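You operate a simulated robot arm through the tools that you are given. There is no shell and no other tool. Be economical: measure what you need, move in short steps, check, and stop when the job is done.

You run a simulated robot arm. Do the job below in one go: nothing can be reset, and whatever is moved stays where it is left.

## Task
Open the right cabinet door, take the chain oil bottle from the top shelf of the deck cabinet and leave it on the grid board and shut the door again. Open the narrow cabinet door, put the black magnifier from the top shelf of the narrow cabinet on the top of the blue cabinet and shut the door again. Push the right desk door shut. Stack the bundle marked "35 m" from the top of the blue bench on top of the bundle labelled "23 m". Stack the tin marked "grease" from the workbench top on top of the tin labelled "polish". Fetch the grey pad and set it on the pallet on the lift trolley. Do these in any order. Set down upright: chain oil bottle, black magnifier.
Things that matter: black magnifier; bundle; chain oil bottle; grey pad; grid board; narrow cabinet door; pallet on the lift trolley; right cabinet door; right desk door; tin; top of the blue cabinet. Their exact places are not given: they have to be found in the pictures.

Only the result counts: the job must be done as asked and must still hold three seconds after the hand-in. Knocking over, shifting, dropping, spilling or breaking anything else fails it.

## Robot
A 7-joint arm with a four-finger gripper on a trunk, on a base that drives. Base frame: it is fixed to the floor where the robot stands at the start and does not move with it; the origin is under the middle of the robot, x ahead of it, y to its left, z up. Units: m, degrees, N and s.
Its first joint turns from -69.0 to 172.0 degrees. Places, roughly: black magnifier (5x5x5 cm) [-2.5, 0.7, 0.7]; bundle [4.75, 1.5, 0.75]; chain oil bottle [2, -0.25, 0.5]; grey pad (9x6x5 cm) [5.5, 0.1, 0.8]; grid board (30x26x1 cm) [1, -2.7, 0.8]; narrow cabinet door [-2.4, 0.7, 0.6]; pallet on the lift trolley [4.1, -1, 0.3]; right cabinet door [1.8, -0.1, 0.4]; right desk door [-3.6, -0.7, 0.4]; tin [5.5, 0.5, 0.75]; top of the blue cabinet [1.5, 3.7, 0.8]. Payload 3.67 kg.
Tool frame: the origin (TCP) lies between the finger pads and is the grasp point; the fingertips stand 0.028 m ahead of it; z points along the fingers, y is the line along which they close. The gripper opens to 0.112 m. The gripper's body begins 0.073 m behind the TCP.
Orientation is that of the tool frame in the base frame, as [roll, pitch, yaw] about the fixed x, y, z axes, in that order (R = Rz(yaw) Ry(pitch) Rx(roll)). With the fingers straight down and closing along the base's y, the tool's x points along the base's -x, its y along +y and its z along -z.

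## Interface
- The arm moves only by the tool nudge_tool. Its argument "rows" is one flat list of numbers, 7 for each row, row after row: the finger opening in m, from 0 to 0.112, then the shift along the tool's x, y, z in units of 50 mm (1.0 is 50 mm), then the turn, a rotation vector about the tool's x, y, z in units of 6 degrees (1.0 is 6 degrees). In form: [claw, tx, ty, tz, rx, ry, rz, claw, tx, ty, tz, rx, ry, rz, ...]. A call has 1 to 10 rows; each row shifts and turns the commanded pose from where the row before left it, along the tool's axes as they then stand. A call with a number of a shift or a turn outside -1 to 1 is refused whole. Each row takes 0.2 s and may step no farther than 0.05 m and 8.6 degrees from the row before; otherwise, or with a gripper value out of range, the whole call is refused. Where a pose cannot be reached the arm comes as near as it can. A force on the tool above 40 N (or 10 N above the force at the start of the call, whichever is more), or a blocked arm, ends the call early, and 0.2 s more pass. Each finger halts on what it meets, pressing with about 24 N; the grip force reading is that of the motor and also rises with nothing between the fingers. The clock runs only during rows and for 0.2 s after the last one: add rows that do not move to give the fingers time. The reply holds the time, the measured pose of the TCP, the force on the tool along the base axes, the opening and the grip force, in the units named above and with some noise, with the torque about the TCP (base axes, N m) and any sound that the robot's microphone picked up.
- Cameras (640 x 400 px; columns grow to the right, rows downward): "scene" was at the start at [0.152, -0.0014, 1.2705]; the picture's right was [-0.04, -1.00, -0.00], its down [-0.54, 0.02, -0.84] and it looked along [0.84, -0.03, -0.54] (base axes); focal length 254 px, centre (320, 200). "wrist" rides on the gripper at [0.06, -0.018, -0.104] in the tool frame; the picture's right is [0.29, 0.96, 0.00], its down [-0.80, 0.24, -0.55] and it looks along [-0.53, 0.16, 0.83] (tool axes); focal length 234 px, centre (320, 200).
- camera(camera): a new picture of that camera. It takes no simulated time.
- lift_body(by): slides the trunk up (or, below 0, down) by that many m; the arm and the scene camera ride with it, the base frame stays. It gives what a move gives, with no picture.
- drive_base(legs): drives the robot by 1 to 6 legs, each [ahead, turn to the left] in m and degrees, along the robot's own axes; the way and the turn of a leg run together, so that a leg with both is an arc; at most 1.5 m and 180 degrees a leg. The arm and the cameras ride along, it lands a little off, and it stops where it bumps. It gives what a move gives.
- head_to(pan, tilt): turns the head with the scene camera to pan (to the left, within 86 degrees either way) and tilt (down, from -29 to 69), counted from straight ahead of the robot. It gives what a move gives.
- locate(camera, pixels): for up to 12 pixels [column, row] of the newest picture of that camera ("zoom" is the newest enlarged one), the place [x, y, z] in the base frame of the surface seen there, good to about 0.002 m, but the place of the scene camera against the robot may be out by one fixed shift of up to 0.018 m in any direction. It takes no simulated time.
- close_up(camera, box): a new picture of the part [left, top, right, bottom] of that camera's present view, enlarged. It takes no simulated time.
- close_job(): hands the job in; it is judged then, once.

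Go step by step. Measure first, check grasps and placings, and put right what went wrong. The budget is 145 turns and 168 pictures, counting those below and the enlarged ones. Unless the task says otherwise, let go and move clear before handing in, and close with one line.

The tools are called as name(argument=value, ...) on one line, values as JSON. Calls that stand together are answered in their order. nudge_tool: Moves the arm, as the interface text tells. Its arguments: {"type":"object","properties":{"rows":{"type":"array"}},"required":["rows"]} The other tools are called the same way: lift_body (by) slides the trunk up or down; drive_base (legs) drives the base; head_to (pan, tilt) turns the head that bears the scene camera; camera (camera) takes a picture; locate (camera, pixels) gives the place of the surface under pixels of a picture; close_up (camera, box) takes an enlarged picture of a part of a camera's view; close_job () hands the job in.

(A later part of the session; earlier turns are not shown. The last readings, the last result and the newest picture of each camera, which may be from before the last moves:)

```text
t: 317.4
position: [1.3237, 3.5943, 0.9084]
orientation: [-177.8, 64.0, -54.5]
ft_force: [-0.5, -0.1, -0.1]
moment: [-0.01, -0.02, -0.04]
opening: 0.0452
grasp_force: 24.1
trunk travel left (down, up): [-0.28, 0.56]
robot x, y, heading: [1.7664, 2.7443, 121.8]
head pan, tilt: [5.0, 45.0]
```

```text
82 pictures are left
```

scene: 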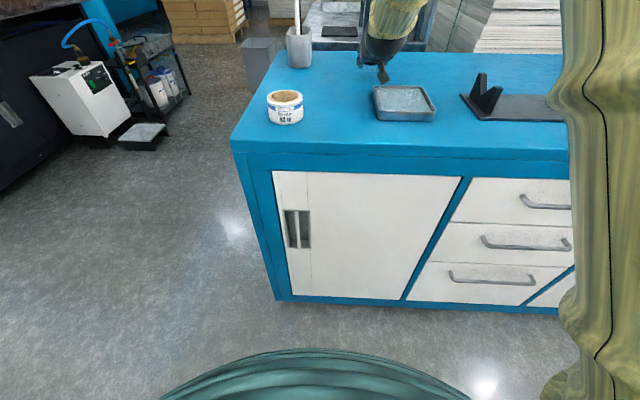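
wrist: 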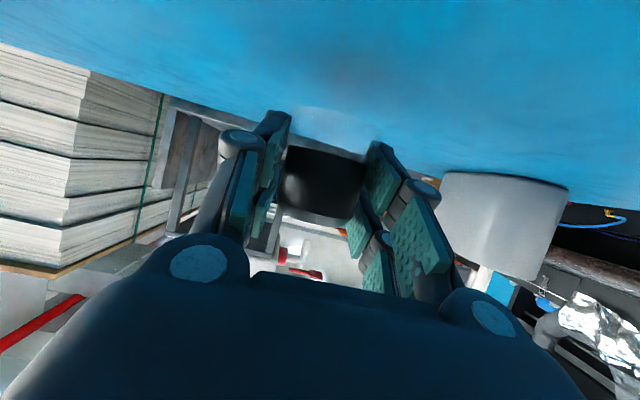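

Lower in 6 mm steps until contact.

nudge_tool(rows=[0.0, 0.108, 0, 0.053, 0, 0, 0, 0.0, 0.108, 0, 0.053, 0, 0, 0, 0.0, 0.108, 0, 0.053, 0, 0, 0, 0.0, 0.108, 0, 0.053, 0, 0, 0, 0.0, 0.09, 0, 0.045, 0, 0, 0, 0.0, 0, 0, 0, 0, 0, 0])

camera(camera="wrist")

```text
t: 318.2
position: [1.3231, 3.5931, 0.9033]
orientation: [-177.7, 64.9, -54.3]
ft_force: [3.1, -6.9, 17.6]
moment: [-1.92, -1.57, -0.29]
opening: 0.0454
grasp_force: 24.1
trunk travel left (down, up): [-0.28, 0.56]
robot x, y, heading: [1.7657, 2.7436, 121.6]
head pan, tilt: [5.0, 45.0]
stopped in row 3: the force on the tool passed its limit at 46 N (the readings are from after the stop); the commanded pose is now the measured one
```

```text
81 pictures are left
```

wrist: 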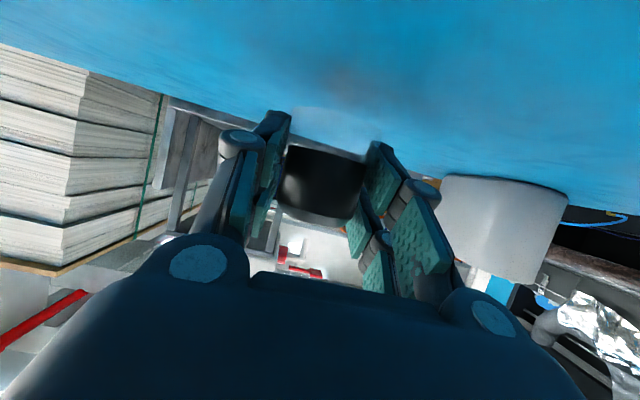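

Large torque: the wrist camera (below the gripper) touched something behind the fingers, likely the tray rim. Lift off and check the tray and front edge.

nudge_tool(rows=[0.0, -0.6, 0, -0.3, 0, 0, 0, 0.0, -0.6, 0, -0.3, 0, 0, 0, 0.0, 0, 0, 0, 0, 0, 0])

camera(camera="scene")

locate(camera="scene", pixels=[[233, 140], [300, 145], [400, 150], [500, 155], [285, 97], [375, 118], [436, 118], [430, 90], [375, 88], [340, 110], [340, 130]])

```text
t: 319.0
position: [1.3218, 3.5941, 0.9662]
orientation: [-177.7, 64.6, -54.6]
ft_force: [-0.2, 0.1, -1.1]
moment: [0.03, 0.01, -0.03]
opening: 0.0457
grasp_force: 24.3
trunk travel left (down, up): [-0.28, 0.56]
robot x, y, heading: [1.7667, 2.7456, 121.7]
head pan, tilt: [5.0, 45.0]
```

```text
80 pictures are left
```

scene: 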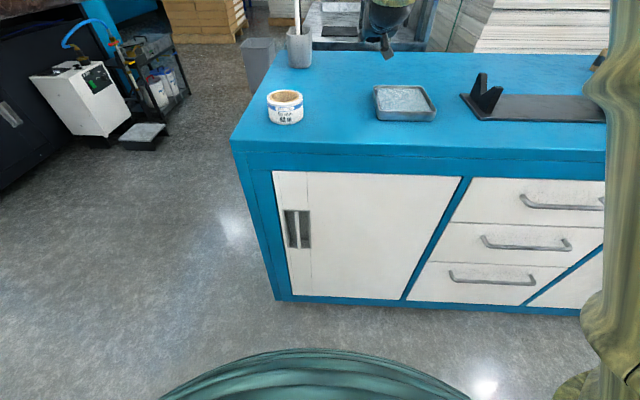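

```text
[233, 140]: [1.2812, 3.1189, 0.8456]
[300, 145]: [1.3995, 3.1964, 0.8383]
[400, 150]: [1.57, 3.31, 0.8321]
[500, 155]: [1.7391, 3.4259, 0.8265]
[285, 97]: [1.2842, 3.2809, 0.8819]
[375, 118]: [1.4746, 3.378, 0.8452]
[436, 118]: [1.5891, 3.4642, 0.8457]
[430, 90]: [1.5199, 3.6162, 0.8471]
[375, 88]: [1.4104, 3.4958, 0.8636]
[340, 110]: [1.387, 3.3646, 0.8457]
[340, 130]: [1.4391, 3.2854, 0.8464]
```

Tray hasn't moved. I'll use the front strip between roll and tray: target (1.412,3.280), so the wrist camera hangs past the edge. Back the base 0.25 and shift.

drive_base(legs=[[-0.25, 0]])

nudge_tool(rows=[0.0, 0.17, 0.613, -0.35, 0, 0, 0, 0.0, 0.17, 0.613, -0.35, 0, 0, 0, 0.0, 0.17, 0.613, -0.35, 0, 0, 0, 0.0, 0, 0, 0, 0, 0, 0])

camera(camera="scene")

camera(camera="wrist")

```text
t: 320.9
position: [1.4558, 3.3815, 0.9669]
orientation: [-177.7, 64.7, -54.6]
ft_force: [-1.4, -0.1, -0.7]
moment: [-0.01, 0.01, 0.02]
opening: 0.0456
grasp_force: 23.9
trunk travel left (down, up): [-0.28, 0.56]
robot x, y, heading: [1.8961, 2.5291, 121.4]
head pan, tilt: [5.0, 45.0]
```

```text
t: 322.1
position: [1.4507, 3.3176, 0.9823]
orientation: [168.0, 63.8, -70.0]
ft_force: [0.0, -0.6, -0.6]
moment: [-0.03, -0.01, 0.04]
opening: 0.0453
grasp_force: 23.5
trunk travel left (down, up): [-0.28, 0.56]
robot x, y, heading: [1.8959, 2.533, 121.5]
head pan, tilt: [5.0, 45.0]
stopped in row 4: the arm was blocked; the commanded pose is now the measured one
```

```text
79 pictures are left
```

scene: 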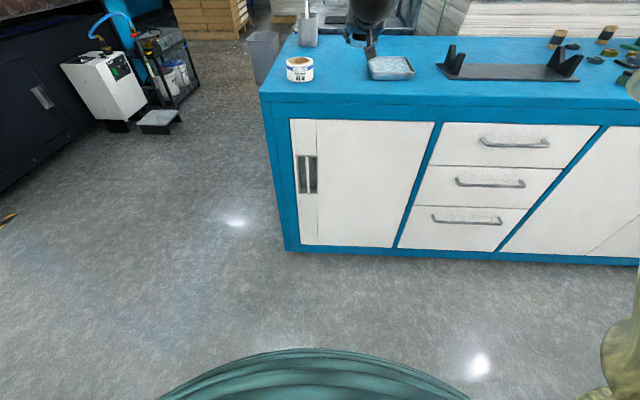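

```text
78 pictures are left
```

wrist: 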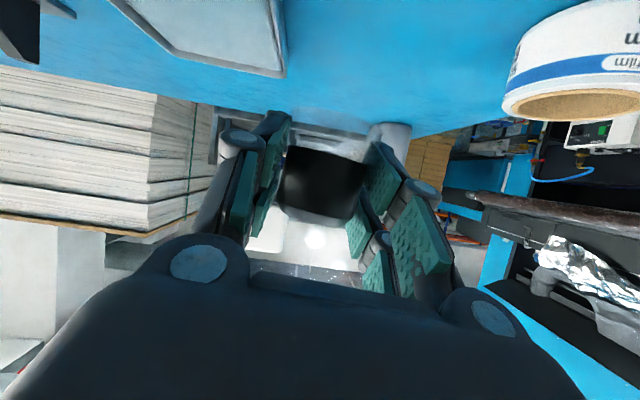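

head_to(pan=-35, tilt=35)

camera(camera="scene")

```text
t: 323.1
position: [1.4492, 3.3177, 0.9794]
orientation: [168.2, 63.8, -69.8]
ft_force: [0.9, 0.7, -0.1]
moment: [-0.01, -0.02, 0.03]
opening: 0.0456
grasp_force: 24.3
trunk travel left (down, up): [-0.28, 0.56]
robot x, y, heading: [1.8954, 2.5358, 121.5]
head pan, tilt: [-35.0, 35.0]
```

```text
77 pictures are left
```

scene: 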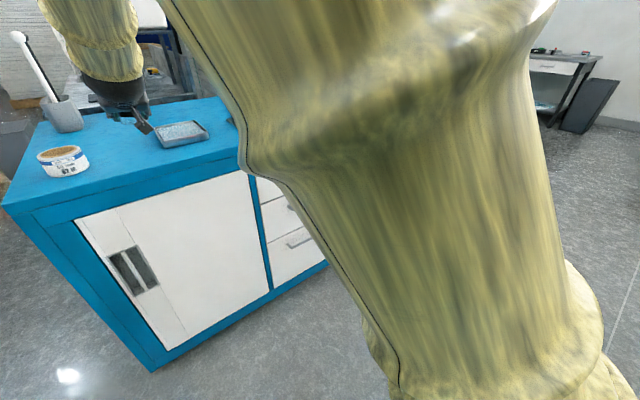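

The elbow is very high, so the wrist joint is at its limit. Back the base another 0.15 to lengthen the reach and correct the roll on the way.

drive_base(legs=[[-0.15, 0]])

nudge_tool(rows=[0.0, 0, 0, 0, 0, 0, -0.45, 0.0, 0, 0, 0, 0, 0, -0.45, 0.0, -0.275, 0.26, 0.625, 0, 0, 0, 0.0, -0.275, 0.26, 0.625, 0, 0, 0, 0.0, -0.275, 0.26, 0.625, 0, 0, 0, 0.0, -0.275, 0.26, 0.625, 0, 0, 0, 0.0, 0, 0, 0, 0, 0, 0])

camera(camera="wrist")

```text
t: 324.5
position: [1.5307, 3.1907, 0.9809]
orientation: [168.2, 63.9, -69.9]
ft_force: [0.4, 0.2, -0.6]
moment: [0.0, -0.04, 0.02]
opening: 0.0454
grasp_force: 24.0
trunk travel left (down, up): [-0.28, 0.56]
robot x, y, heading: [1.9744, 2.4016, 121.5]
head pan, tilt: [-35.0, 35.0]
```

```text
t: 325.9
position: [1.4846, 3.3314, 1.0117]
orientation: [164.1, 64.1, -75.4]
ft_force: [0.1, -1.1, 0.8]
moment: [0.0, -0.03, 0.02]
opening: 0.0456
grasp_force: 23.6
trunk travel left (down, up): [-0.28, 0.56]
robot x, y, heading: [1.974, 2.403, 121.6]
head pan, tilt: [-35.0, 35.0]
stopped in row 7: the arm was blocked; the commanded pose is now the measured one
```

```text
76 pictures are left
```

wrist: 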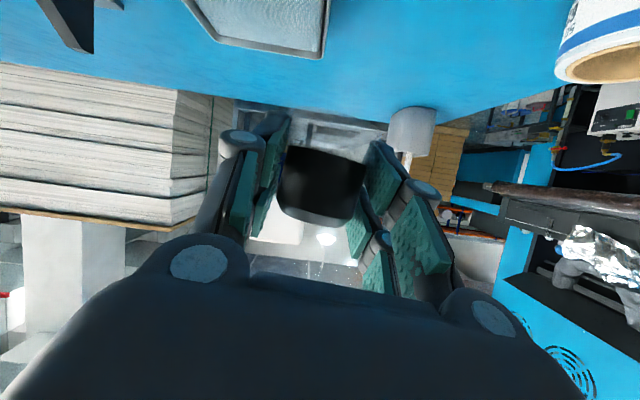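

The arm's orientation got dragged by a joint limit. Restore the known-good arm shape (tool aligned with heading), then I'll position with the base instead.

nudge_tool(rows=[0.0, 0.2, 0, -0.4, -0.75, 0.1, -0.36, 0.0, 0.2, 0, -0.4, -0.75, 0.1, -0.36, 0.0, 0.2, 0, -0.4, -0.75, 0.1, -0.36, 0.0, 0.2, 0, -0.4, -0.75, 0.1, -0.36, 0.0, 0, 0, 0, 0, 0, -0.6, 0.0, 0, 0, 0, 0, 0, -0.6, 0.0, 0, 0, 0, 0, 0, 0])

```text
t: 327.6
position: [1.535, 3.2603, 1.0093]
orientation: [-180.0, 65.1, -37.8]
ft_force: [-0.4, 0.3, -0.9]
moment: [0.0, 0.0, -0.01]
opening: 0.0453
grasp_force: 23.9
trunk travel left (down, up): [-0.28, 0.56]
robot x, y, heading: [1.9772, 2.4034, 121.6]
head pan, tilt: [-35.0, 35.0]
```

Arm shape restored (roll 180, pitch 65). Now turn the base +5.5° and go forward 0.08 to bring the loupe over (1.412,3.28).

drive_base(legs=[[0, 5.5], [0.079, 0]])

head_to(pan=-10, tilt=40)

camera(camera="scene")

camera(camera="wrist")

```text
t: 329.1
position: [1.4079, 3.2782, 1.0065]
orientation: [179.8, 65.0, -32.4]
ft_force: [0.0, -0.5, -1.2]
moment: [0.02, 0.02, 0.0]
opening: 0.0454
grasp_force: 24.6
trunk travel left (down, up): [-0.28, 0.56]
robot x, y, heading: [1.9244, 2.4657, 126.7]
head pan, tilt: [-35.0, 35.0]
```

```text
t: 330.0
position: [1.4065, 3.2766, 1.0081]
orientation: [179.9, 65.1, -32.4]
ft_force: [0.0, 0.5, -0.8]
moment: [-0.01, 0.0, -0.01]
opening: 0.0455
grasp_force: 23.4
trunk travel left (down, up): [-0.28, 0.56]
robot x, y, heading: [1.9306, 2.4696, 127.1]
head pan, tilt: [-10.0, 40.0]
```

```text
75 pictures are left
```

scene: 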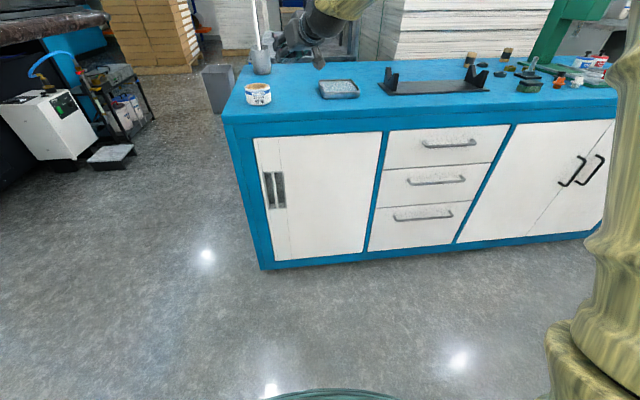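

```text
74 pictures are left
```

wrist: 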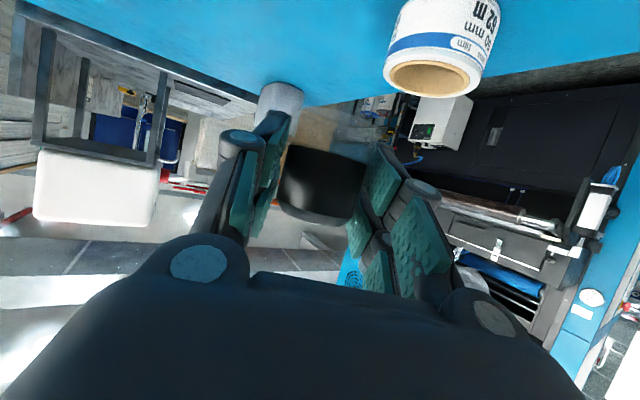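

Position is right. Lower the trunk 0.1, then creep down by arm.

lift_body(by=-0.1)

nudge_tool(rows=[0.0, 0.108, 0, 0.053, 0, 0, 0, 0.0, 0.108, 0, 0.053, 0, 0, 0, 0.0, 0.108, 0, 0.053, 0, 0, 0, 0.0, 0.09, 0, 0.045, 0, 0, 0, 0.0, 0.09, 0, 0.045, 0, 0, 0, 0.0, 0.09, 0, 0.045, 0, 0, 0, 0.0, 0, 0, 0, 0, 0, 0])

camera(camera="wrist")

```text
t: 331.3
position: [1.406, 3.2763, 0.9091]
orientation: [179.9, 65.1, -32.4]
ft_force: [1.0, -0.2, -0.8]
moment: [0.0, 0.01, -0.01]
opening: 0.0457
grasp_force: 24.2
trunk travel left (down, up): [-0.18, 0.66]
robot x, y, heading: [1.9267, 2.468, 126.8]
head pan, tilt: [-10.0, 40.0]
```

```text
t: 333.0
position: [1.4054, 3.2791, 0.8837]
orientation: [-179.9, 65.8, -32.3]
ft_force: [-2.7, 3.7, 11.6]
moment: [-0.05, -0.11, 0.0]
opening: 0.0456
grasp_force: 24.5
trunk travel left (down, up): [-0.18, 0.66]
robot x, y, heading: [1.9276, 2.469, 127.0]
head pan, tilt: [-10.0, 40.0]
stopped in row 7: the force on the tool passed its limit at 42 N (the readings are from after the stop); the commanded pose is now the measured one
```

```text
73 pictures are left
```

wrist: 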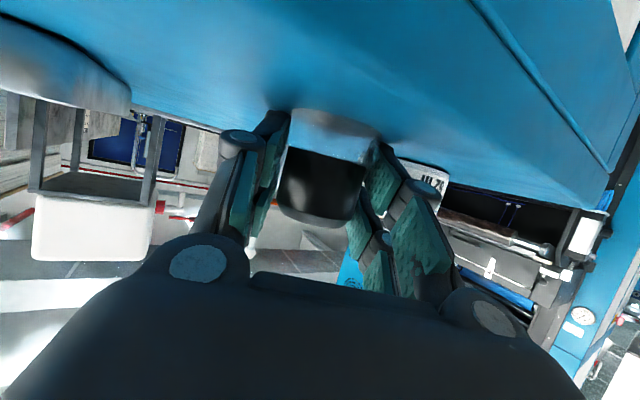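

Loupe base is on the top (42 N peak, little torque). Release and retreat along the tool axis.

nudge_tool(rows=[0.046, 0, 0, 0, 0, 0, 0, 0.055, 0, 0, 0, 0, 0, 0, 0.075, 0, 0, 0, 0, 0, 0, 0.08, 0, 0, 0, 0, 0, 0, 0.08, 0, 0, -0.4, 0, 0, 0, 0.08, 0, 0, -0.6, 0, 0, 0, 0.08, 0, 0, -0.8, 0, 0, 0, 0.08, -0.3, 0, -0.8, 0, 0, 0, 0.08, -0.5, 0, -0.6, 0, 0, 0])

close_up(camera="scene", box=[210, 40, 410, 160])

camera(camera="wrist")

```text
t: 335.0
position: [1.5153, 3.2088, 0.9828]
orientation: [179.9, 65.6, -32.4]
ft_force: [0.5, 0.0, 0.3]
moment: [-0.02, -0.06, -0.01]
opening: 0.0801
grasp_force: 0.0
trunk travel left (down, up): [-0.18, 0.66]
robot x, y, heading: [1.929, 2.4663, 127.1]
head pan, tilt: [-10.0, 40.0]
```

```text
3.20 times, centred on (310, 100) of scene
```

zoom: 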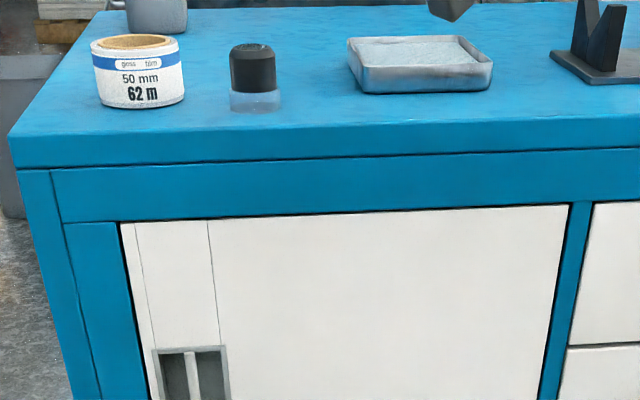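

```text
71 pictures are left
```

wrist: 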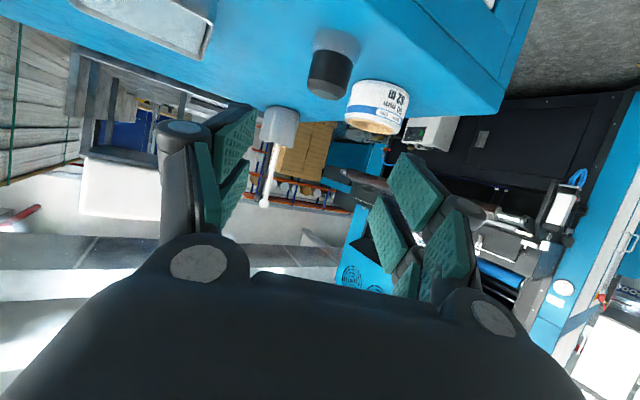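

The magnifier stands upright on the blue cabinet. Next shut the deck cabinet door: back off, turn clockwise and drive to (1.35,0.8).

drive_base(legs=[[-0.2, 0], [0, -120], [0, -113], [0.95, 0], [0.95, 0], [0, 35]])

head_to(pan=0, tilt=40)

camera(camera="scene")

```text
t: 357.1
position: [1.6463, -0.3431, 0.9808]
orientation: [-180.0, 65.6, 128.7]
ft_force: [0.3, -0.5, 0.2]
moment: [0.01, -0.02, 0.01]
opening: 0.0801
grasp_force: 0.1
trunk travel left (down, up): [-0.18, 0.66]
robot x, y, heading: [1.4965, 0.498, -71.9]
head pan, tilt: [-10.0, 40.0]
```

```text
t: 357.8
position: [1.6469, -0.341, 0.9824]
orientation: [180.0, 65.6, 128.7]
ft_force: [-0.4, 0.4, -0.7]
moment: [0.01, -0.04, 0.01]
opening: 0.08
grasp_force: 0.1
trunk travel left (down, up): [-0.18, 0.66]
robot x, y, heading: [1.4973, 0.4941, -71.9]
head pan, tilt: [0.0, 40.0]
```

```text
70 pictures are left
```

scene: 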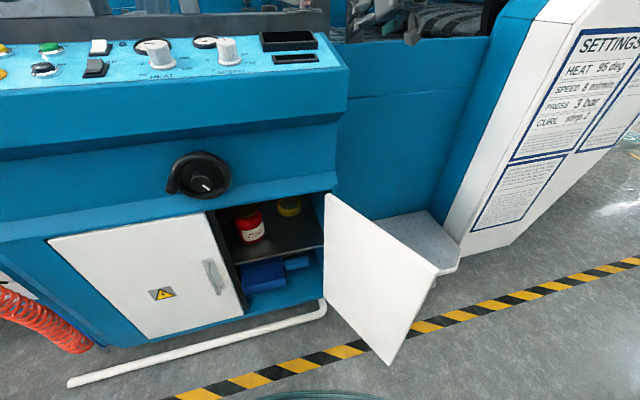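

I'm closer than planned; back up 0.35, then point the tool down behind the door.

drive_base(legs=[[-0.36, 0]])

nudge_tool(rows=[0.0, 0, 0, 0, 0, 1, 0, 0.0, 0, 0, 0, 0, 1, 0, 0.0, 0, 0, 0, 0, 1, 0, 0.0, 0, 0, 0, 0, 1, 0, 0.0, 0, 0, 0, 0, 1, 0, 0.0, 0, 0, 0, 0, 1, 0, 0.0, 0, 0, 0, 0, 1, 0, 0.0, 0, 0, 0, 0, 1, 0, 0.0, 0, 0, 0, 0, 1, 0, 0.0, 0, 0, 0, 0, 1, 0])

camera(camera="scene")

```text
t: 360.1
position: [1.5327, -0.0039, 0.9829]
orientation: [180.0, 65.6, 128.5]
ft_force: [0.8, 0.3, -1.1]
moment: [-0.01, 0.01, -0.01]
opening: 0.08
grasp_force: 0.0
trunk travel left (down, up): [-0.18, 0.66]
robot x, y, heading: [1.3881, 0.835, -72.0]
head pan, tilt: [0.0, 40.0]
```

```text
t: 362.3
position: [1.5342, -0.0036, 0.9823]
orientation: [179.9, 5.7, 128.5]
ft_force: [0.4, -0.2, 0.4]
moment: [-0.03, -0.02, 0.01]
opening: 0.0
grasp_force: 23.9
trunk travel left (down, up): [-0.18, 0.66]
robot x, y, heading: [1.3849, 0.83, -72.1]
head pan, tilt: [0.0, 40.0]
```

```text
69 pictures are left
```

scene: 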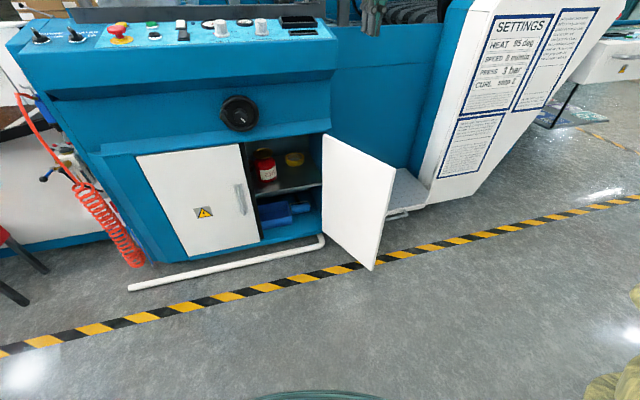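

locate(camera="scene", pixels=[[395, 168], [326, 138], [374, 268], [360, 200], [240, 112], [325, 60]])

nudge_tool(rows=[0.0, 0, -0.8, 0, 0, 0.9, 0, 0.0, 0, -0.8, 0, 0, 0, 0, 0.0, 0, -0.8, 0, 0, 0, 0, 0.0, 0, -0.5, 0, 0, 0, 0, 0.0, 0, 0, 0.9, 0, 0, 0, 0.0, 0, 0, 0.9, 0, 0, 0, 0.0, 0, 0, 0.9, 0, 0, 0, 0.0, 0, 0, 0.9, 0, 0, 0])

camera(camera="scene")

```text
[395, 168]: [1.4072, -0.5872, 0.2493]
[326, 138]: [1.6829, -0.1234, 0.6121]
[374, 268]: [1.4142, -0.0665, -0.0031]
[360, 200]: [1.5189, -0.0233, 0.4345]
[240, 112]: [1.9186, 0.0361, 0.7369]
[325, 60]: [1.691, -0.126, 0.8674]
```

```text
t: 364.1
position: [1.4197, -0.0952, 0.8004]
orientation: [180.0, 0.2, 128.5]
ft_force: [-0.7, 0.4, -0.5]
moment: [0.01, 0.02, 0.04]
opening: 0.0004
grasp_force: 24.5
trunk travel left (down, up): [-0.18, 0.66]
robot x, y, heading: [1.3865, 0.8343, -72.2]
head pan, tilt: [0.0, 40.0]
```

```text
68 pictures are left
```

scene: 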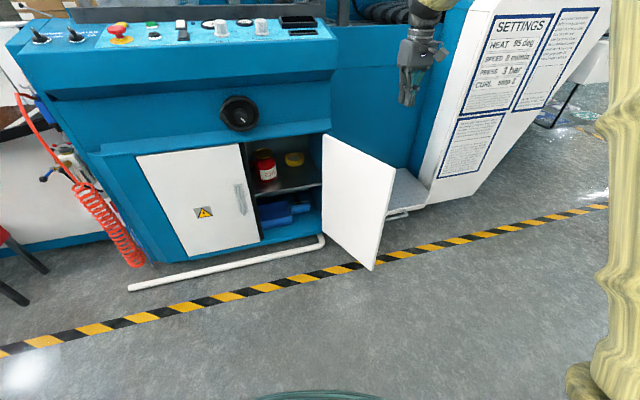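

The tool is behind the door's outer face. Lower to z≈0.54, then sweep the arc.

nudge_tool(rows=[0.0, 0, 0, 0.88, 0, 0, 0, 0.0, 0, 0, 0.88, 0, 0, 0, 0.0, 0, 0, 0.88, 0, 0, 0, 0.0, 0, 0, 0.88, 0, 0, 0, 0.0, 0, 0, 0.88, 0, 0, 0, 0.0, 0, 0, 0.8, 0, 0, 0])

camera(camera="scene")

```text
t: 365.5
position: [1.4211, -0.0958, 0.5428]
orientation: [180.0, 0.3, 128.5]
ft_force: [-0.6, -0.4, -0.2]
moment: [-0.02, -0.01, -0.01]
opening: 0.0
grasp_force: 24.3
trunk travel left (down, up): [-0.18, 0.66]
robot x, y, heading: [1.3858, 0.8306, -72.3]
head pan, tilt: [0.0, 40.0]
```

```text
67 pictures are left
```

scene: 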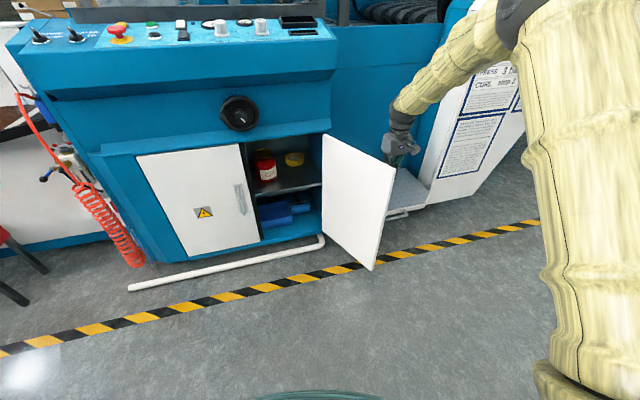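

nudge_tool(rows=[0.0, 0.166, 0.77, 0, 0, 0, 0, 0.0, 0.166, 0.77, 0, 0, 0, 0, 0.0, 0.125, 0.9, 0, 0, 0, 0, 0.0, 0.125, 0.9, 0, 0, 0, 0, 0.0, -0.128, 0.63, 0, 0, 0, 0, 0.0, -0.128, 0.63, 0, 0, 0, 0, 0.0, -0.3, 0.54, 0, 0, 0, 0, 0.0, -0.3, 0.54, 0, 0, 0, 0, 0.0, -0.41, 0.44, 0, 0, 0, 0, 0.0, -0.41, 0.44, 0, 0, 0, 0])

camera(camera="scene")

```text
t: 367.7
position: [1.7131, 0.0644, 0.5439]
orientation: [180.0, 0.2, 128.5]
ft_force: [0.0, 0.4, -0.3]
moment: [-0.01, -0.03, 0.02]
opening: 0.0002
grasp_force: 23.7
trunk travel left (down, up): [-0.18, 0.66]
robot x, y, heading: [1.3856, 0.8327, -72.0]
head pan, tilt: [0.0, 40.0]
```

```text
66 pictures are left
```

scene: 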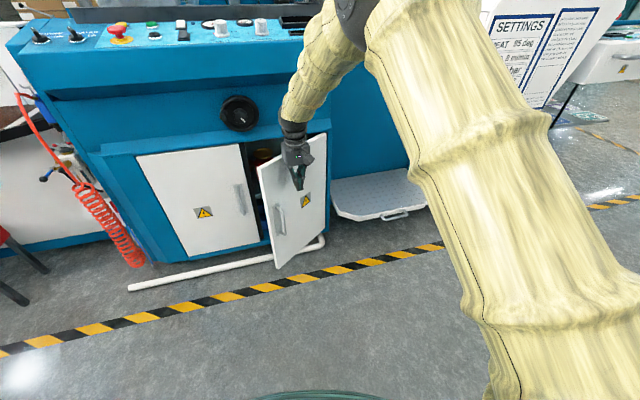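

The door follows. Tilt the tool toward the cabinet and push it the rest of the way shut.

nudge_tool(rows=[0.0, 0, 0, 0, 0, -1, 0, 0.0, 0, 0, 0, 0, -1, 0, 0.0, 0, 0, 0, 0, -1, 0, 0.0, 0, 0, 0, 0, -1, 0, 0.0, 0, 0, 0, 0, -1, 0, 0.0, 0, 0, 0, 0, -1, 0, 0.0, 0, 0, 0, 0, -1, 0])

nudge_tool(rows=[0.0, -0.587, 0.285, 0.53, 0, 0, 0, 0.0, -0.587, 0.285, 0.53, 0, 0, 0, 0.0, -0.587, 0.285, 0.53, 0, 0, 0, 0.0, -0.587, 0.285, 0.53, 0, 0, 0, 0.0, -0.37, 0, 0.33, 0, 0, 0, 0.0, -0.37, 0, 0.33, 0, 0, 0])

camera(camera="scene")

```text
t: 369.3
position: [1.7124, 0.0651, 0.5434]
orientation: [-180.0, 42.3, 128.5]
ft_force: [0.2, 0.5, 0.4]
moment: [-0.01, 0.02, -0.04]
opening: 0.0001
grasp_force: 23.9
trunk travel left (down, up): [-0.18, 0.66]
robot x, y, heading: [1.3885, 0.8282, -72.3]
head pan, tilt: [0.0, 40.0]
```

```text
t: 370.3
position: [1.8187, -0.0199, 0.5501]
orientation: [178.0, 41.7, 125.6]
ft_force: [-18.5, 26.0, 14.1]
moment: [-0.4, -0.18, -0.12]
opening: 0.0003
grasp_force: 24.0
trunk travel left (down, up): [-0.18, 0.66]
robot x, y, heading: [1.3848, 0.8314, -72.4]
head pan, tilt: [0.0, 40.0]
stopped in row 4: the force on the tool passed its limit at 122 N (the readings are from after the stop); the commanded pose is now the measured one
```

```text
65 pictures are left
```

scene: 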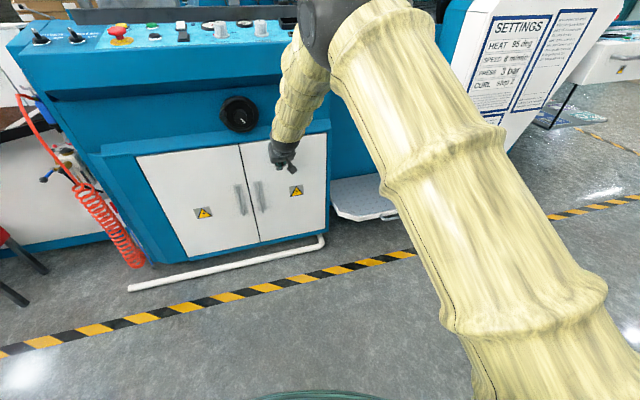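

Deck door is flush. Next, shut the narrow cabinet door: retract the arm to a horizontal travel pose and drive west to (-1.5,-0.55).

nudge_tool(rows=[0.0, 0.5, 0, -0.6, 0, 0, 0, 0.0, 0.3, 0, -0.8, 0, 0, 0, 0.0, 0, 0, -0.9, 0, -1, 0, 0.0, 0, 0, -0.5, 0, -1, 0, 0.0, 0, 0, 0, 0, -1, 0, 0.0, 0, 0, 0, 0, -1, 0, 0.0, 0, 0, 0, 0, -1, 0, 0.0, 0, 0, 0, 0, -1, 0, 0.0, 0, 0, 0, 0, -1, 0, 0.0, 0, 0, 0, 0, -1, 0])

drive_base(legs=[[-0.3, 0], [0, -77], [1.1, 0], [1.1, 0], [1.05, 0], [0, -106]])

head_to(pan=15, tilt=28)

camera(camera="scene")

```text
t: 372.5
position: [1.7366, 0.0701, 0.6293]
orientation: [87.6, 87.5, 33.8]
ft_force: [0.1, -0.3, -0.4]
moment: [0.02, 0.03, 0.03]
opening: 0.0001
grasp_force: 23.4
trunk travel left (down, up): [-0.18, 0.66]
robot x, y, heading: [1.3888, 0.8325, -72.1]
head pan, tilt: [0.0, 40.0]
```

```text
t: 397.8
position: [-1.8248, 0.2119, 0.6256]
orientation: [93.7, 87.6, -142.1]
ft_force: [-0.1, -1.0, -0.1]
moment: [0.01, -0.03, 0.01]
opening: 0.0
grasp_force: 23.5
trunk travel left (down, up): [-0.18, 0.66]
robot x, y, heading: [-1.4989, -0.5574, 106.0]
head pan, tilt: [0.0, 40.0]
```

```text
t: 398.5
position: [-1.8235, 0.2122, 0.6259]
orientation: [93.7, 87.6, -142.2]
ft_force: [0.1, 0.0, 0.5]
moment: [0.0, 0.03, 0.01]
opening: 0.0
grasp_force: 23.9
trunk travel left (down, up): [-0.18, 0.66]
robot x, y, heading: [-1.499, -0.5651, 106.0]
head pan, tilt: [15.0, 28.0]
```

```text
64 pictures are left
```

scene: 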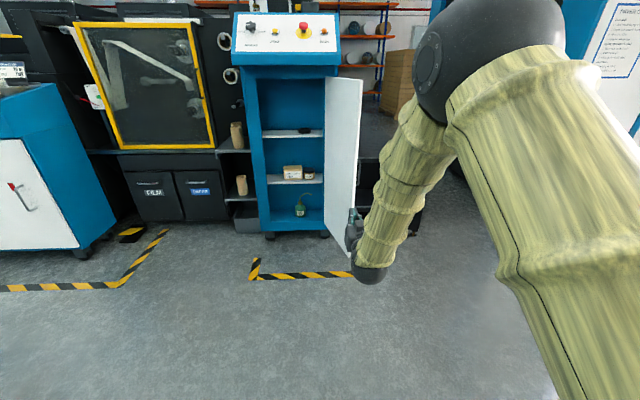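

locate(camera="scene", pixels=[[360, 85], [327, 80], [350, 245], [330, 235], [375, 165], [415, 220], [358, 210]])

camera(camera="wrist")

```text
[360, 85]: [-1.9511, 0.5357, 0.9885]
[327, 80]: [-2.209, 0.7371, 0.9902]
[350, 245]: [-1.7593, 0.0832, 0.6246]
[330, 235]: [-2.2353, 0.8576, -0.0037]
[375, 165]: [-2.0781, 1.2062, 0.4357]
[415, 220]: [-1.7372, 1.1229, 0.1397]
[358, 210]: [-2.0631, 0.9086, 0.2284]
```

```text
63 pictures are left
```

wrist: 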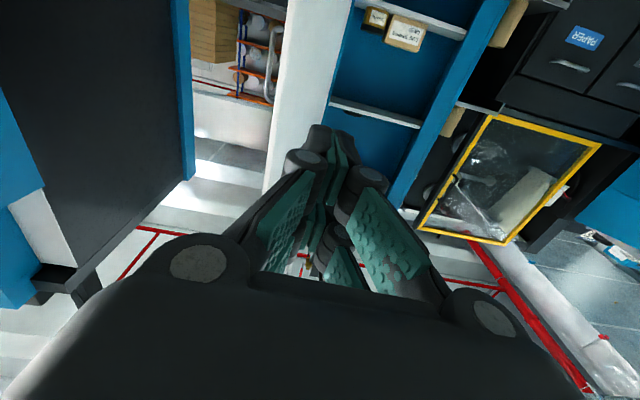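

Door tip at (-1.963,0.534). Shift the tool right, drive forward 0.35, and come in behind the door's outer face.

nudge_tool(rows=[0.0, 0, -0.8, 0, 0, 0, 0, 0.0, 0, -0.8, 0, 0, 0, 0, 0.0, 0, -0.8, 0, 0, 0, 0, 0.0, 0, 0, 0, 0, 0, 0])

drive_base(legs=[[0.36, 0]])

camera(camera="scene")

```text
t: 399.5
position: [-1.7243, 0.2795, 0.622]
orientation: [93.2, 87.6, -142.5]
ft_force: [0.9, -0.3, -0.1]
moment: [-0.01, 0.0, 0.0]
opening: 0.0002
grasp_force: 23.7
trunk travel left (down, up): [-0.18, 0.66]
robot x, y, heading: [-1.5009, -0.5607, 106.0]
head pan, tilt: [15.0, 28.0]
```

```text
t: 401.8
position: [-1.8236, 0.6246, 0.6222]
orientation: [93.6, 87.6, -142.2]
ft_force: [-0.6, -0.3, 0.0]
moment: [0.0, 0.0, 0.0]
opening: 0.0
grasp_force: 23.9
trunk travel left (down, up): [-0.18, 0.66]
robot x, y, heading: [-1.5972, -0.216, 106.0]
head pan, tilt: [15.0, 28.0]
```

```text
62 pictures are left
```

scene: 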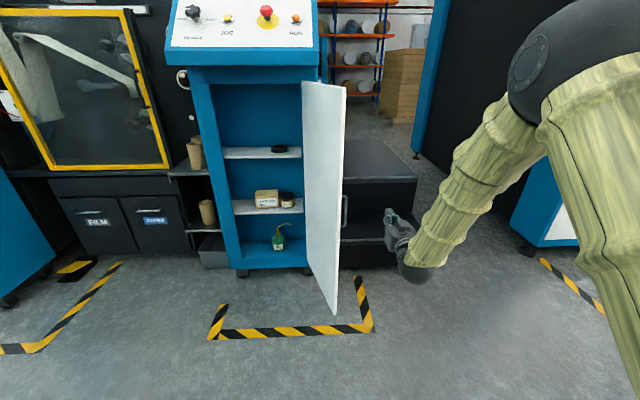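

Sweep left along the door's closing arc.

nudge_tool(rows=[0.0, 0, 0.77, 0.52, 0, 0, 0, 0.0, 0, 0.77, 0.52, 0, 0, 0, 0.0, 0, 0.77, 0.52, 0, 0, 0, 0.0, 0, 0.9, -0.16, 0, 0, 0, 0.0, 0, 0.9, -0.16, 0, 0, 0, 0.0, 0, 0.9, -0.16, 0, 0, 0, 0.0, 0, 0.69, 0.155, 0, 0, 0, 0.0, 0, 0.69, 0.155, 0, 0, 0, 0.0, 0, 0.69, 0.155, 0, 0, 0])

camera(camera="scene")

```text
t: 403.8
position: [-2.1479, 0.5084, 0.6406]
orientation: [95.0, 86.2, -142.0]
ft_force: [-0.2, 0.2, 1.1]
moment: [0.01, -0.01, 0.01]
opening: 0.0
grasp_force: 23.8
trunk travel left (down, up): [-0.18, 0.66]
robot x, y, heading: [-1.5976, -0.2125, 105.6]
head pan, tilt: [15.0, 28.0]
```

```text
61 pictures are left
```

scene: 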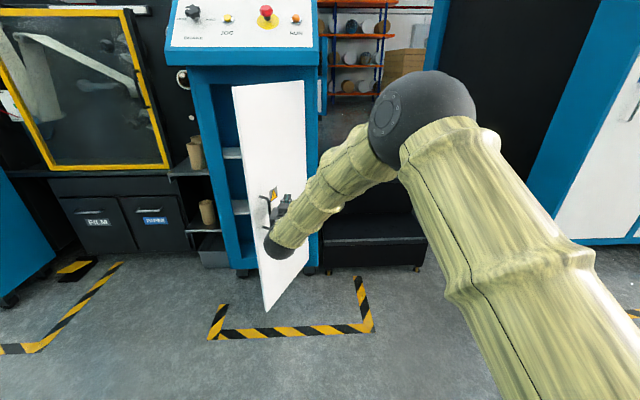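

nudge_tool(rows=[0.0, 0, 0.35, 0.5, 0, 0, 0, 0.0, 0, 0.35, 0.5, 0, 0, 0, 0.0, 0, 0.35, 0.5, 0, 0, 0, 0.0, 0, 0.35, 0.5, 0, 0, 0, 0.0, 0, 0.2, 0.5, 0, 0, 0, 0.0, 0, 0.1, 0.5, 0, 0, 0, 0.0, 0, 0, 0.5, 0, 0, 0, 0.0, 0, 0, 0.5, 0, 0, 0])

camera(camera="scene")

```text
t: 405.6
position: [-2.3402, 0.6092, 0.6402]
orientation: [94.3, 87.6, -141.5]
ft_force: [-0.1, -0.3, 0.3]
moment: [-0.03, 0.01, 0.01]
opening: 0.0001
grasp_force: 23.9
trunk travel left (down, up): [-0.18, 0.66]
robot x, y, heading: [-1.5967, -0.2142, 105.9]
head pan, tilt: [15.0, 28.0]
```

```text
60 pictures are left
```

scene: 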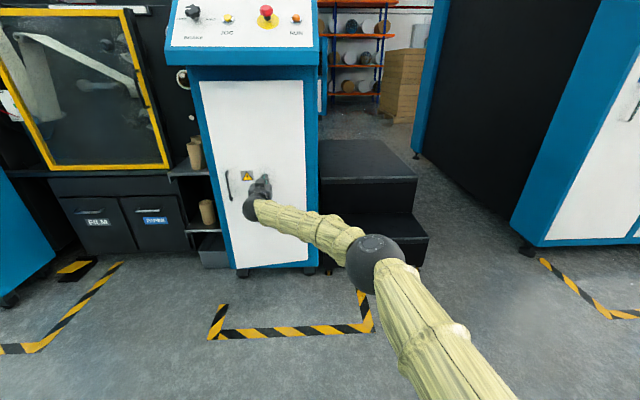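

Almost closed (tip ~4 cm from the plane). Push on until firm.

nudge_tool(rows=[0.0, 0, 0, 0.3, 0, 0, 0, 0.0, 0, 0, 0.3, 0, 0, 0, 0.0, 0, 0, 0.3, 0, 0, 0, 0.0, 0, 0, 0.2, 0, 0, 0, 0.0, 0, 0, 0.2, 0, 0, 0, 0.0, 0, 0, 0.2, 0, 0, 0])

camera(camera="scene")

```text
t: 407.0
position: [-2.3389, 0.6258, 0.6454]
orientation: [93.8, 87.7, -141.9]
ft_force: [0.1, 0.2, 0.6]
moment: [0.08, 0.02, -0.01]
opening: 0.0
grasp_force: 24.3
out of reach, approached as far as the arm can: row 1, 2, 3, 4, 5, 6
trunk travel left (down, up): [-0.18, 0.66]
robot x, y, heading: [-1.5984, -0.2153, 106.1]
head pan, tilt: [15.0, 28.0]
```

```text
59 pictures are left
```

scene: 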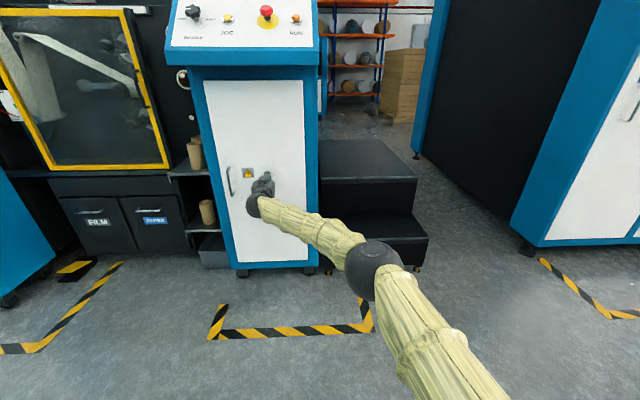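

Out of reach; drive forward 5 cm to finish the push.

drive_base(legs=[[0.05, 0]])

nudge_tool(rows=[0.0, 0, 0, 0.2, 0, 0, 0, 0.0, 0, 0, 0.2, 0, 0, 0, 0.0, 0, 0, 0.2, 0, 0, 0])

close_up(camera="scene", box=[180, 60, 340, 290])

```text
t: 408.0
position: [-2.3474, 0.6543, 0.6449]
orientation: [94.9, 87.5, -141.0]
ft_force: [18.9, -17.7, 4.9]
moment: [0.37, 0.39, -0.2]
opening: 0.0059
grasp_force: 35.8
trunk travel left (down, up): [-0.18, 0.66]
robot x, y, heading: [-1.6084, -0.1842, 105.9]
head pan, tilt: [15.0, 28.0]
stopped in leg 1: the force on the tool passed its limit at 208 N (the readings are from after the stop); the commanded pose is now the measured one
```

```text
t: 408.8
position: [-2.3478, 0.6538, 0.6451]
orientation: [95.0, 87.6, -140.8]
ft_force: [21.4, -19.3, 8.0]
moment: [0.5, 0.41, -0.24]
opening: 0.0058
grasp_force: 36.2
out of reach, approached as far as the arm can: row 1, 2, 3
trunk travel left (down, up): [-0.18, 0.66]
robot x, y, heading: [-1.6058, -0.1823, 105.7]
head pan, tilt: [15.0, 28.0]
```

```text
1.74 times, centred on (260, 175) of scene
```

zoom: 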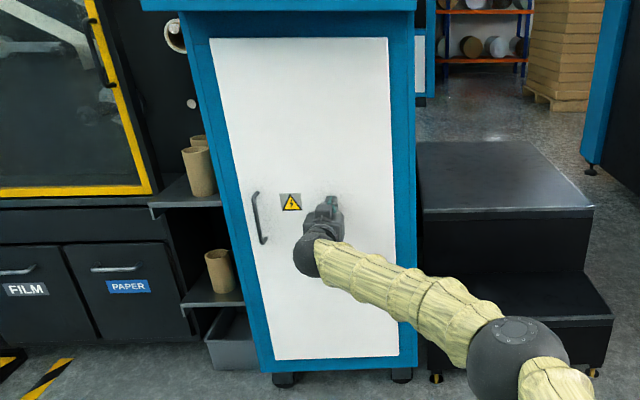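

All three doors are shut. Now the east side: retract the arm, tool down, and drive toward the benches.

nudge_tool(rows=[0.0, 0, 0, -0.5, 0, 0, 0, 0.05, 0, -0.3, -0.8, 0, 0, 0, 0.05, 0, -0.3, -0.9, 0, 0, 0, 0.05, 0, -0.3, -0.9, 0, 0, 0, 0.05, 0, -0.3, -0.9, 0, 0, 0, 0.05, 0, -0.3, -0.9, 0, 0, 0, 0.05, -0.5, -0.3, -0.5, 0, 1, 0, 0.05, -0.5, 0, 0, 0, 1, 0, 0.05, -0.5, 0, 0, 0, 1, 0, 0.05, 0, 0, 0, 0, 1, 0])

drive_base(legs=[[-0.3, 0], [0, -78], [1.45, 0], [1.4, 0]])

nudge_tool(rows=[0.05, 0, 0, 0, 0, 1, 0, 0.05, 0, 0, 0, 0, 1, 0, 0.05, 0, 0, 0, 0, 1, 0, 0.05, 0, 0, 0, 0, 1, 0, 0.05, 0, 0, 0, 0, 1, 0, 0.05, 0, 0, 0, 0, 1, 0, 0.05, 0, 0, 0, 0, 1, 0, 0.05, 0, 0, 0, 0, 1, 0, 0.05, 0, 0, 0, 0, 1, 0, 0.05, 0, 0, 0, 0, 1, 0])

lift_body(by=0.4)

head_to(pan=-5, tilt=20)

camera(camera="scene")

```text
t: 411.0
position: [-2.1254, 0.4899, 0.7128]
orientation: [174.2, 65.5, -61.2]
ft_force: [-0.7, -0.4, 0.2]
moment: [-0.04, 0.02, -0.02]
opening: 0.05
grasp_force: 0.1
trunk travel left (down, up): [-0.18, 0.66]
robot x, y, heading: [-1.6057, -0.1839, 105.7]
head pan, tilt: [15.0, 28.0]
```

```text
t: 429.8
position: [1.5622, 1.48, 0.7136]
orientation: [174.1, 65.6, -139.8]
ft_force: [-0.8, 0.4, -0.5]
moment: [-0.01, 0.0, 0.0]
opening: 0.0501
grasp_force: 0.0
trunk travel left (down, up): [-0.18, 0.66]
robot x, y, heading: [1.0078, 0.8384, 27.1]
head pan, tilt: [15.0, 28.0]
```

```text
t: 431.9
position: [1.5641, 1.4794, 0.7123]
orientation: [177.6, 5.6, -134.7]
ft_force: [-0.4, -0.3, -0.3]
moment: [0.05, -0.06, -0.02]
opening: 0.0497
grasp_force: 0.1
trunk travel left (down, up): [-0.18, 0.66]
robot x, y, heading: [1.0048, 0.8401, 27.4]
head pan, tilt: [15.0, 28.0]
```

```text
t: 435.8
position: [1.5617, 1.4792, 1.1128]
orientation: [177.6, 5.6, -134.7]
ft_force: [-0.1, 0.3, 1.0]
moment: [-0.02, -0.01, -0.02]
opening: 0.0499
grasp_force: 0.0
trunk travel left (down, up): [-0.58, 0.26]
robot x, y, heading: [1.0053, 0.8389, 27.2]
head pan, tilt: [15.0, 28.0]
```

```text
t: 436.6
position: [1.5633, 1.4798, 1.1135]
orientation: [177.6, 5.7, -134.6]
ft_force: [0.0, 0.2, 0.3]
moment: [0.03, 0.02, 0.03]
opening: 0.0498
grasp_force: 0.0
trunk travel left (down, up): [-0.58, 0.26]
robot x, y, heading: [1.0077, 0.8367, 27.4]
head pan, tilt: [-5.0, 20.0]
```

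```text
57 pictures are left
```

scene: 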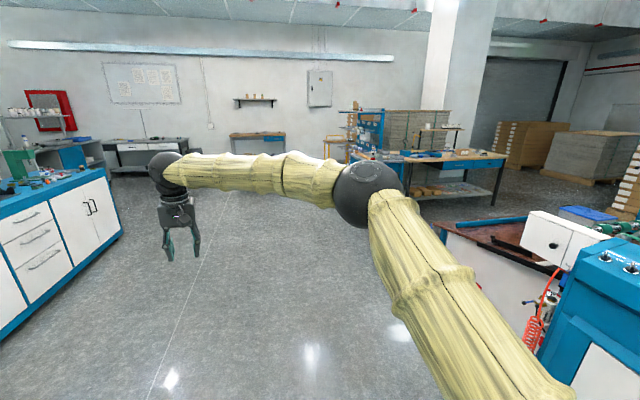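

close_up(camera="scene", box=[335, 90, 535, 220])

locate(camera="scene", pixels=[[365, 155], [385, 152], [400, 160], [430, 157], [495, 155], [375, 120], [440, 130], [495, 200], [520, 215], [440, 228]])

```text
3.08 times, centred on (435, 155) of scene
```

zoom: 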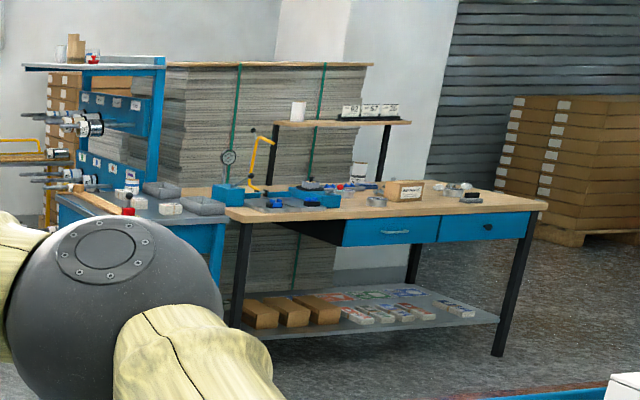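

```text
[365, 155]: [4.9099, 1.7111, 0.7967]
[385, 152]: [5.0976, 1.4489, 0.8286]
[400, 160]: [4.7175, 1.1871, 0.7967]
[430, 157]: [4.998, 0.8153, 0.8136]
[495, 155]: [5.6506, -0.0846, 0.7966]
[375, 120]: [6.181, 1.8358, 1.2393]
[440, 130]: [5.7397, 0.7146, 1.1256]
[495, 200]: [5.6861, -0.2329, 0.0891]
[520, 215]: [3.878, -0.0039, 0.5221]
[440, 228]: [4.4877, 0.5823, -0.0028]
```

Workbench front runs from ≈(4.72,1.19) to (5.65,-0.08); blue bench is to its left. Drive around the small white cabinet to (3.8,1.4).

drive_base(legs=[[0, -1.8], [1.05, 0], [1.05, 0], [0, -47], [0.97, 0]])

head_to(pan=10, tilt=30)

camera(camera="scene")

```text
t: 454.2
position: [4.6643, 1.3562, 1.113]
orientation: [177.6, 5.6, 175.4]
ft_force: [-0.1, 0.4, -0.3]
moment: [0.0, 0.02, -0.07]
opening: 0.0501
grasp_force: 0.1
trunk travel left (down, up): [-0.58, 0.26]
robot x, y, heading: [3.8127, 1.3716, -22.5]
head pan, tilt: [-5.0, 20.0]
```

```text
t: 455.0
position: [4.6636, 1.3575, 1.1131]
orientation: [177.5, 5.7, 175.3]
ft_force: [-0.4, 0.3, 0.5]
moment: [0.0, -0.03, 0.02]
opening: 0.0499
grasp_force: 0.0
trunk travel left (down, up): [-0.58, 0.26]
robot x, y, heading: [3.8116, 1.3686, -22.6]
head pan, tilt: [10.0, 30.0]
```

```text
55 pictures are left
```

scene: 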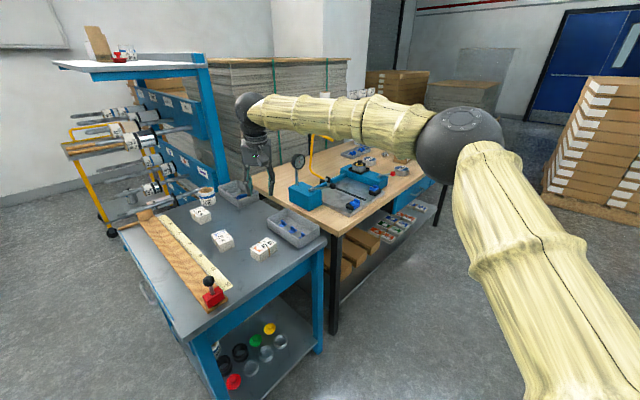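

Bundles are on the blue bench at (201,215), (223,240), (263,248). Zoom to read the labels.

close_up(camera="scene", box=[180, 190, 300, 265])

close_up(camera="wrist", box=[120, 0, 560, 275])

```text
5.33 times, centred on (240, 228) of scene
```

zoom: 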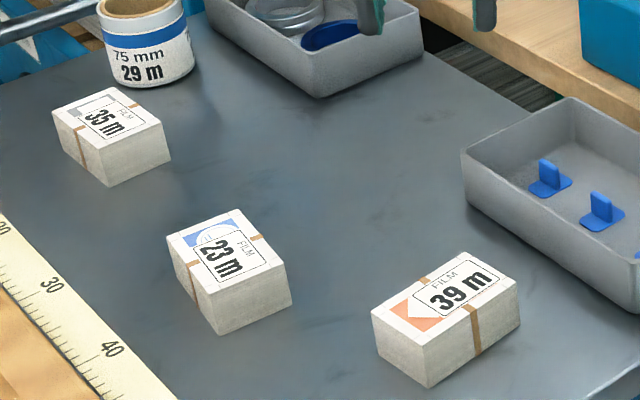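

```text
1.45 times, centred on (340, 138) of wrist
```

zoom: 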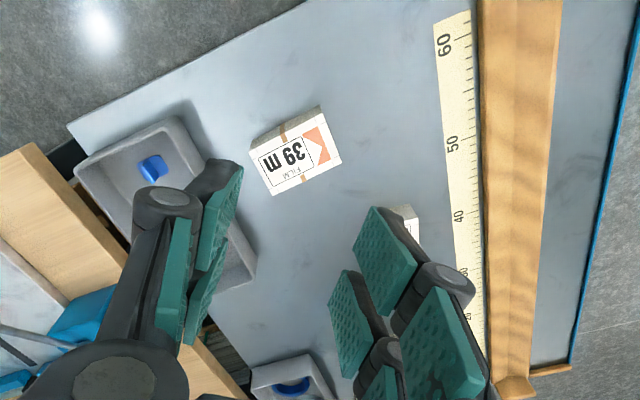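

locate(camera="scene", pixels=[[191, 211], [201, 207], [209.5, 213], [200, 217.5], [200, 212.5], [212.5, 234.6], [225, 230.5], [233, 239], [220.5, 243.5], [223, 238], [240, 230]])

```text
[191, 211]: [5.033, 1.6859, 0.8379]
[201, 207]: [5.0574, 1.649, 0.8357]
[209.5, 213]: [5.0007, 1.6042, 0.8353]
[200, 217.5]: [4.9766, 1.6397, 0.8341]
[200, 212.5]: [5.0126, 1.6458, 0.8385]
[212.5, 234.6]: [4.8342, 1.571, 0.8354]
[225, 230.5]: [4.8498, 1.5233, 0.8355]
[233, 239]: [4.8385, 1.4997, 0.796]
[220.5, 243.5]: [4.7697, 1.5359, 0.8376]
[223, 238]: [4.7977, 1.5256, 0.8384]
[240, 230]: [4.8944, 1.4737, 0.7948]
```

locate(camera="scene", pixels=[[322, 243], [192, 338], [260, 290], [125, 240], [330, 330], [240, 395], [205, 200], [238, 190], [293, 225]])

nudge_tool(rows=[0.085, 0, 0, 0, 0, 0.95, -0.9, 0.085, 0, 0, 0, 0, 0, -0.9, 0.085, 0, 0, 0, 0, 0, -0.9, 0.085, 0, 0, 0, 0, 0, -0.9, 0.085, 0, 0, 0, 0, 0, -0.9, 0.085, 0, 0, 0, 0, 0, -0.9, 0.085, 0, 0, 0, 0.4, 0, -0.9])

```text
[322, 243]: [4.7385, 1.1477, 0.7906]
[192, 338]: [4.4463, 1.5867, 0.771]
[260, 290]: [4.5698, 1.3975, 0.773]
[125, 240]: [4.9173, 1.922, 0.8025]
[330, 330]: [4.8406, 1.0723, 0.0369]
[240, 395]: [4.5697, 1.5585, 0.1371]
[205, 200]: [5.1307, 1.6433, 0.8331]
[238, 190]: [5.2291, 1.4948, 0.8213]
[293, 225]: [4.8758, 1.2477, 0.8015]
```

```text
t: 456.6
position: [4.6636, 1.3572, 1.1144]
orientation: [-179.3, 1.2, -146.5]
ft_force: [0.4, 0.9, 0.1]
moment: [0.01, -0.01, 0.05]
opening: 0.085
grasp_force: 0.1
trunk travel left (down, up): [-0.58, 0.26]
robot x, y, heading: [3.8135, 1.3662, -22.4]
head pan, tilt: [10.0, 30.0]
```

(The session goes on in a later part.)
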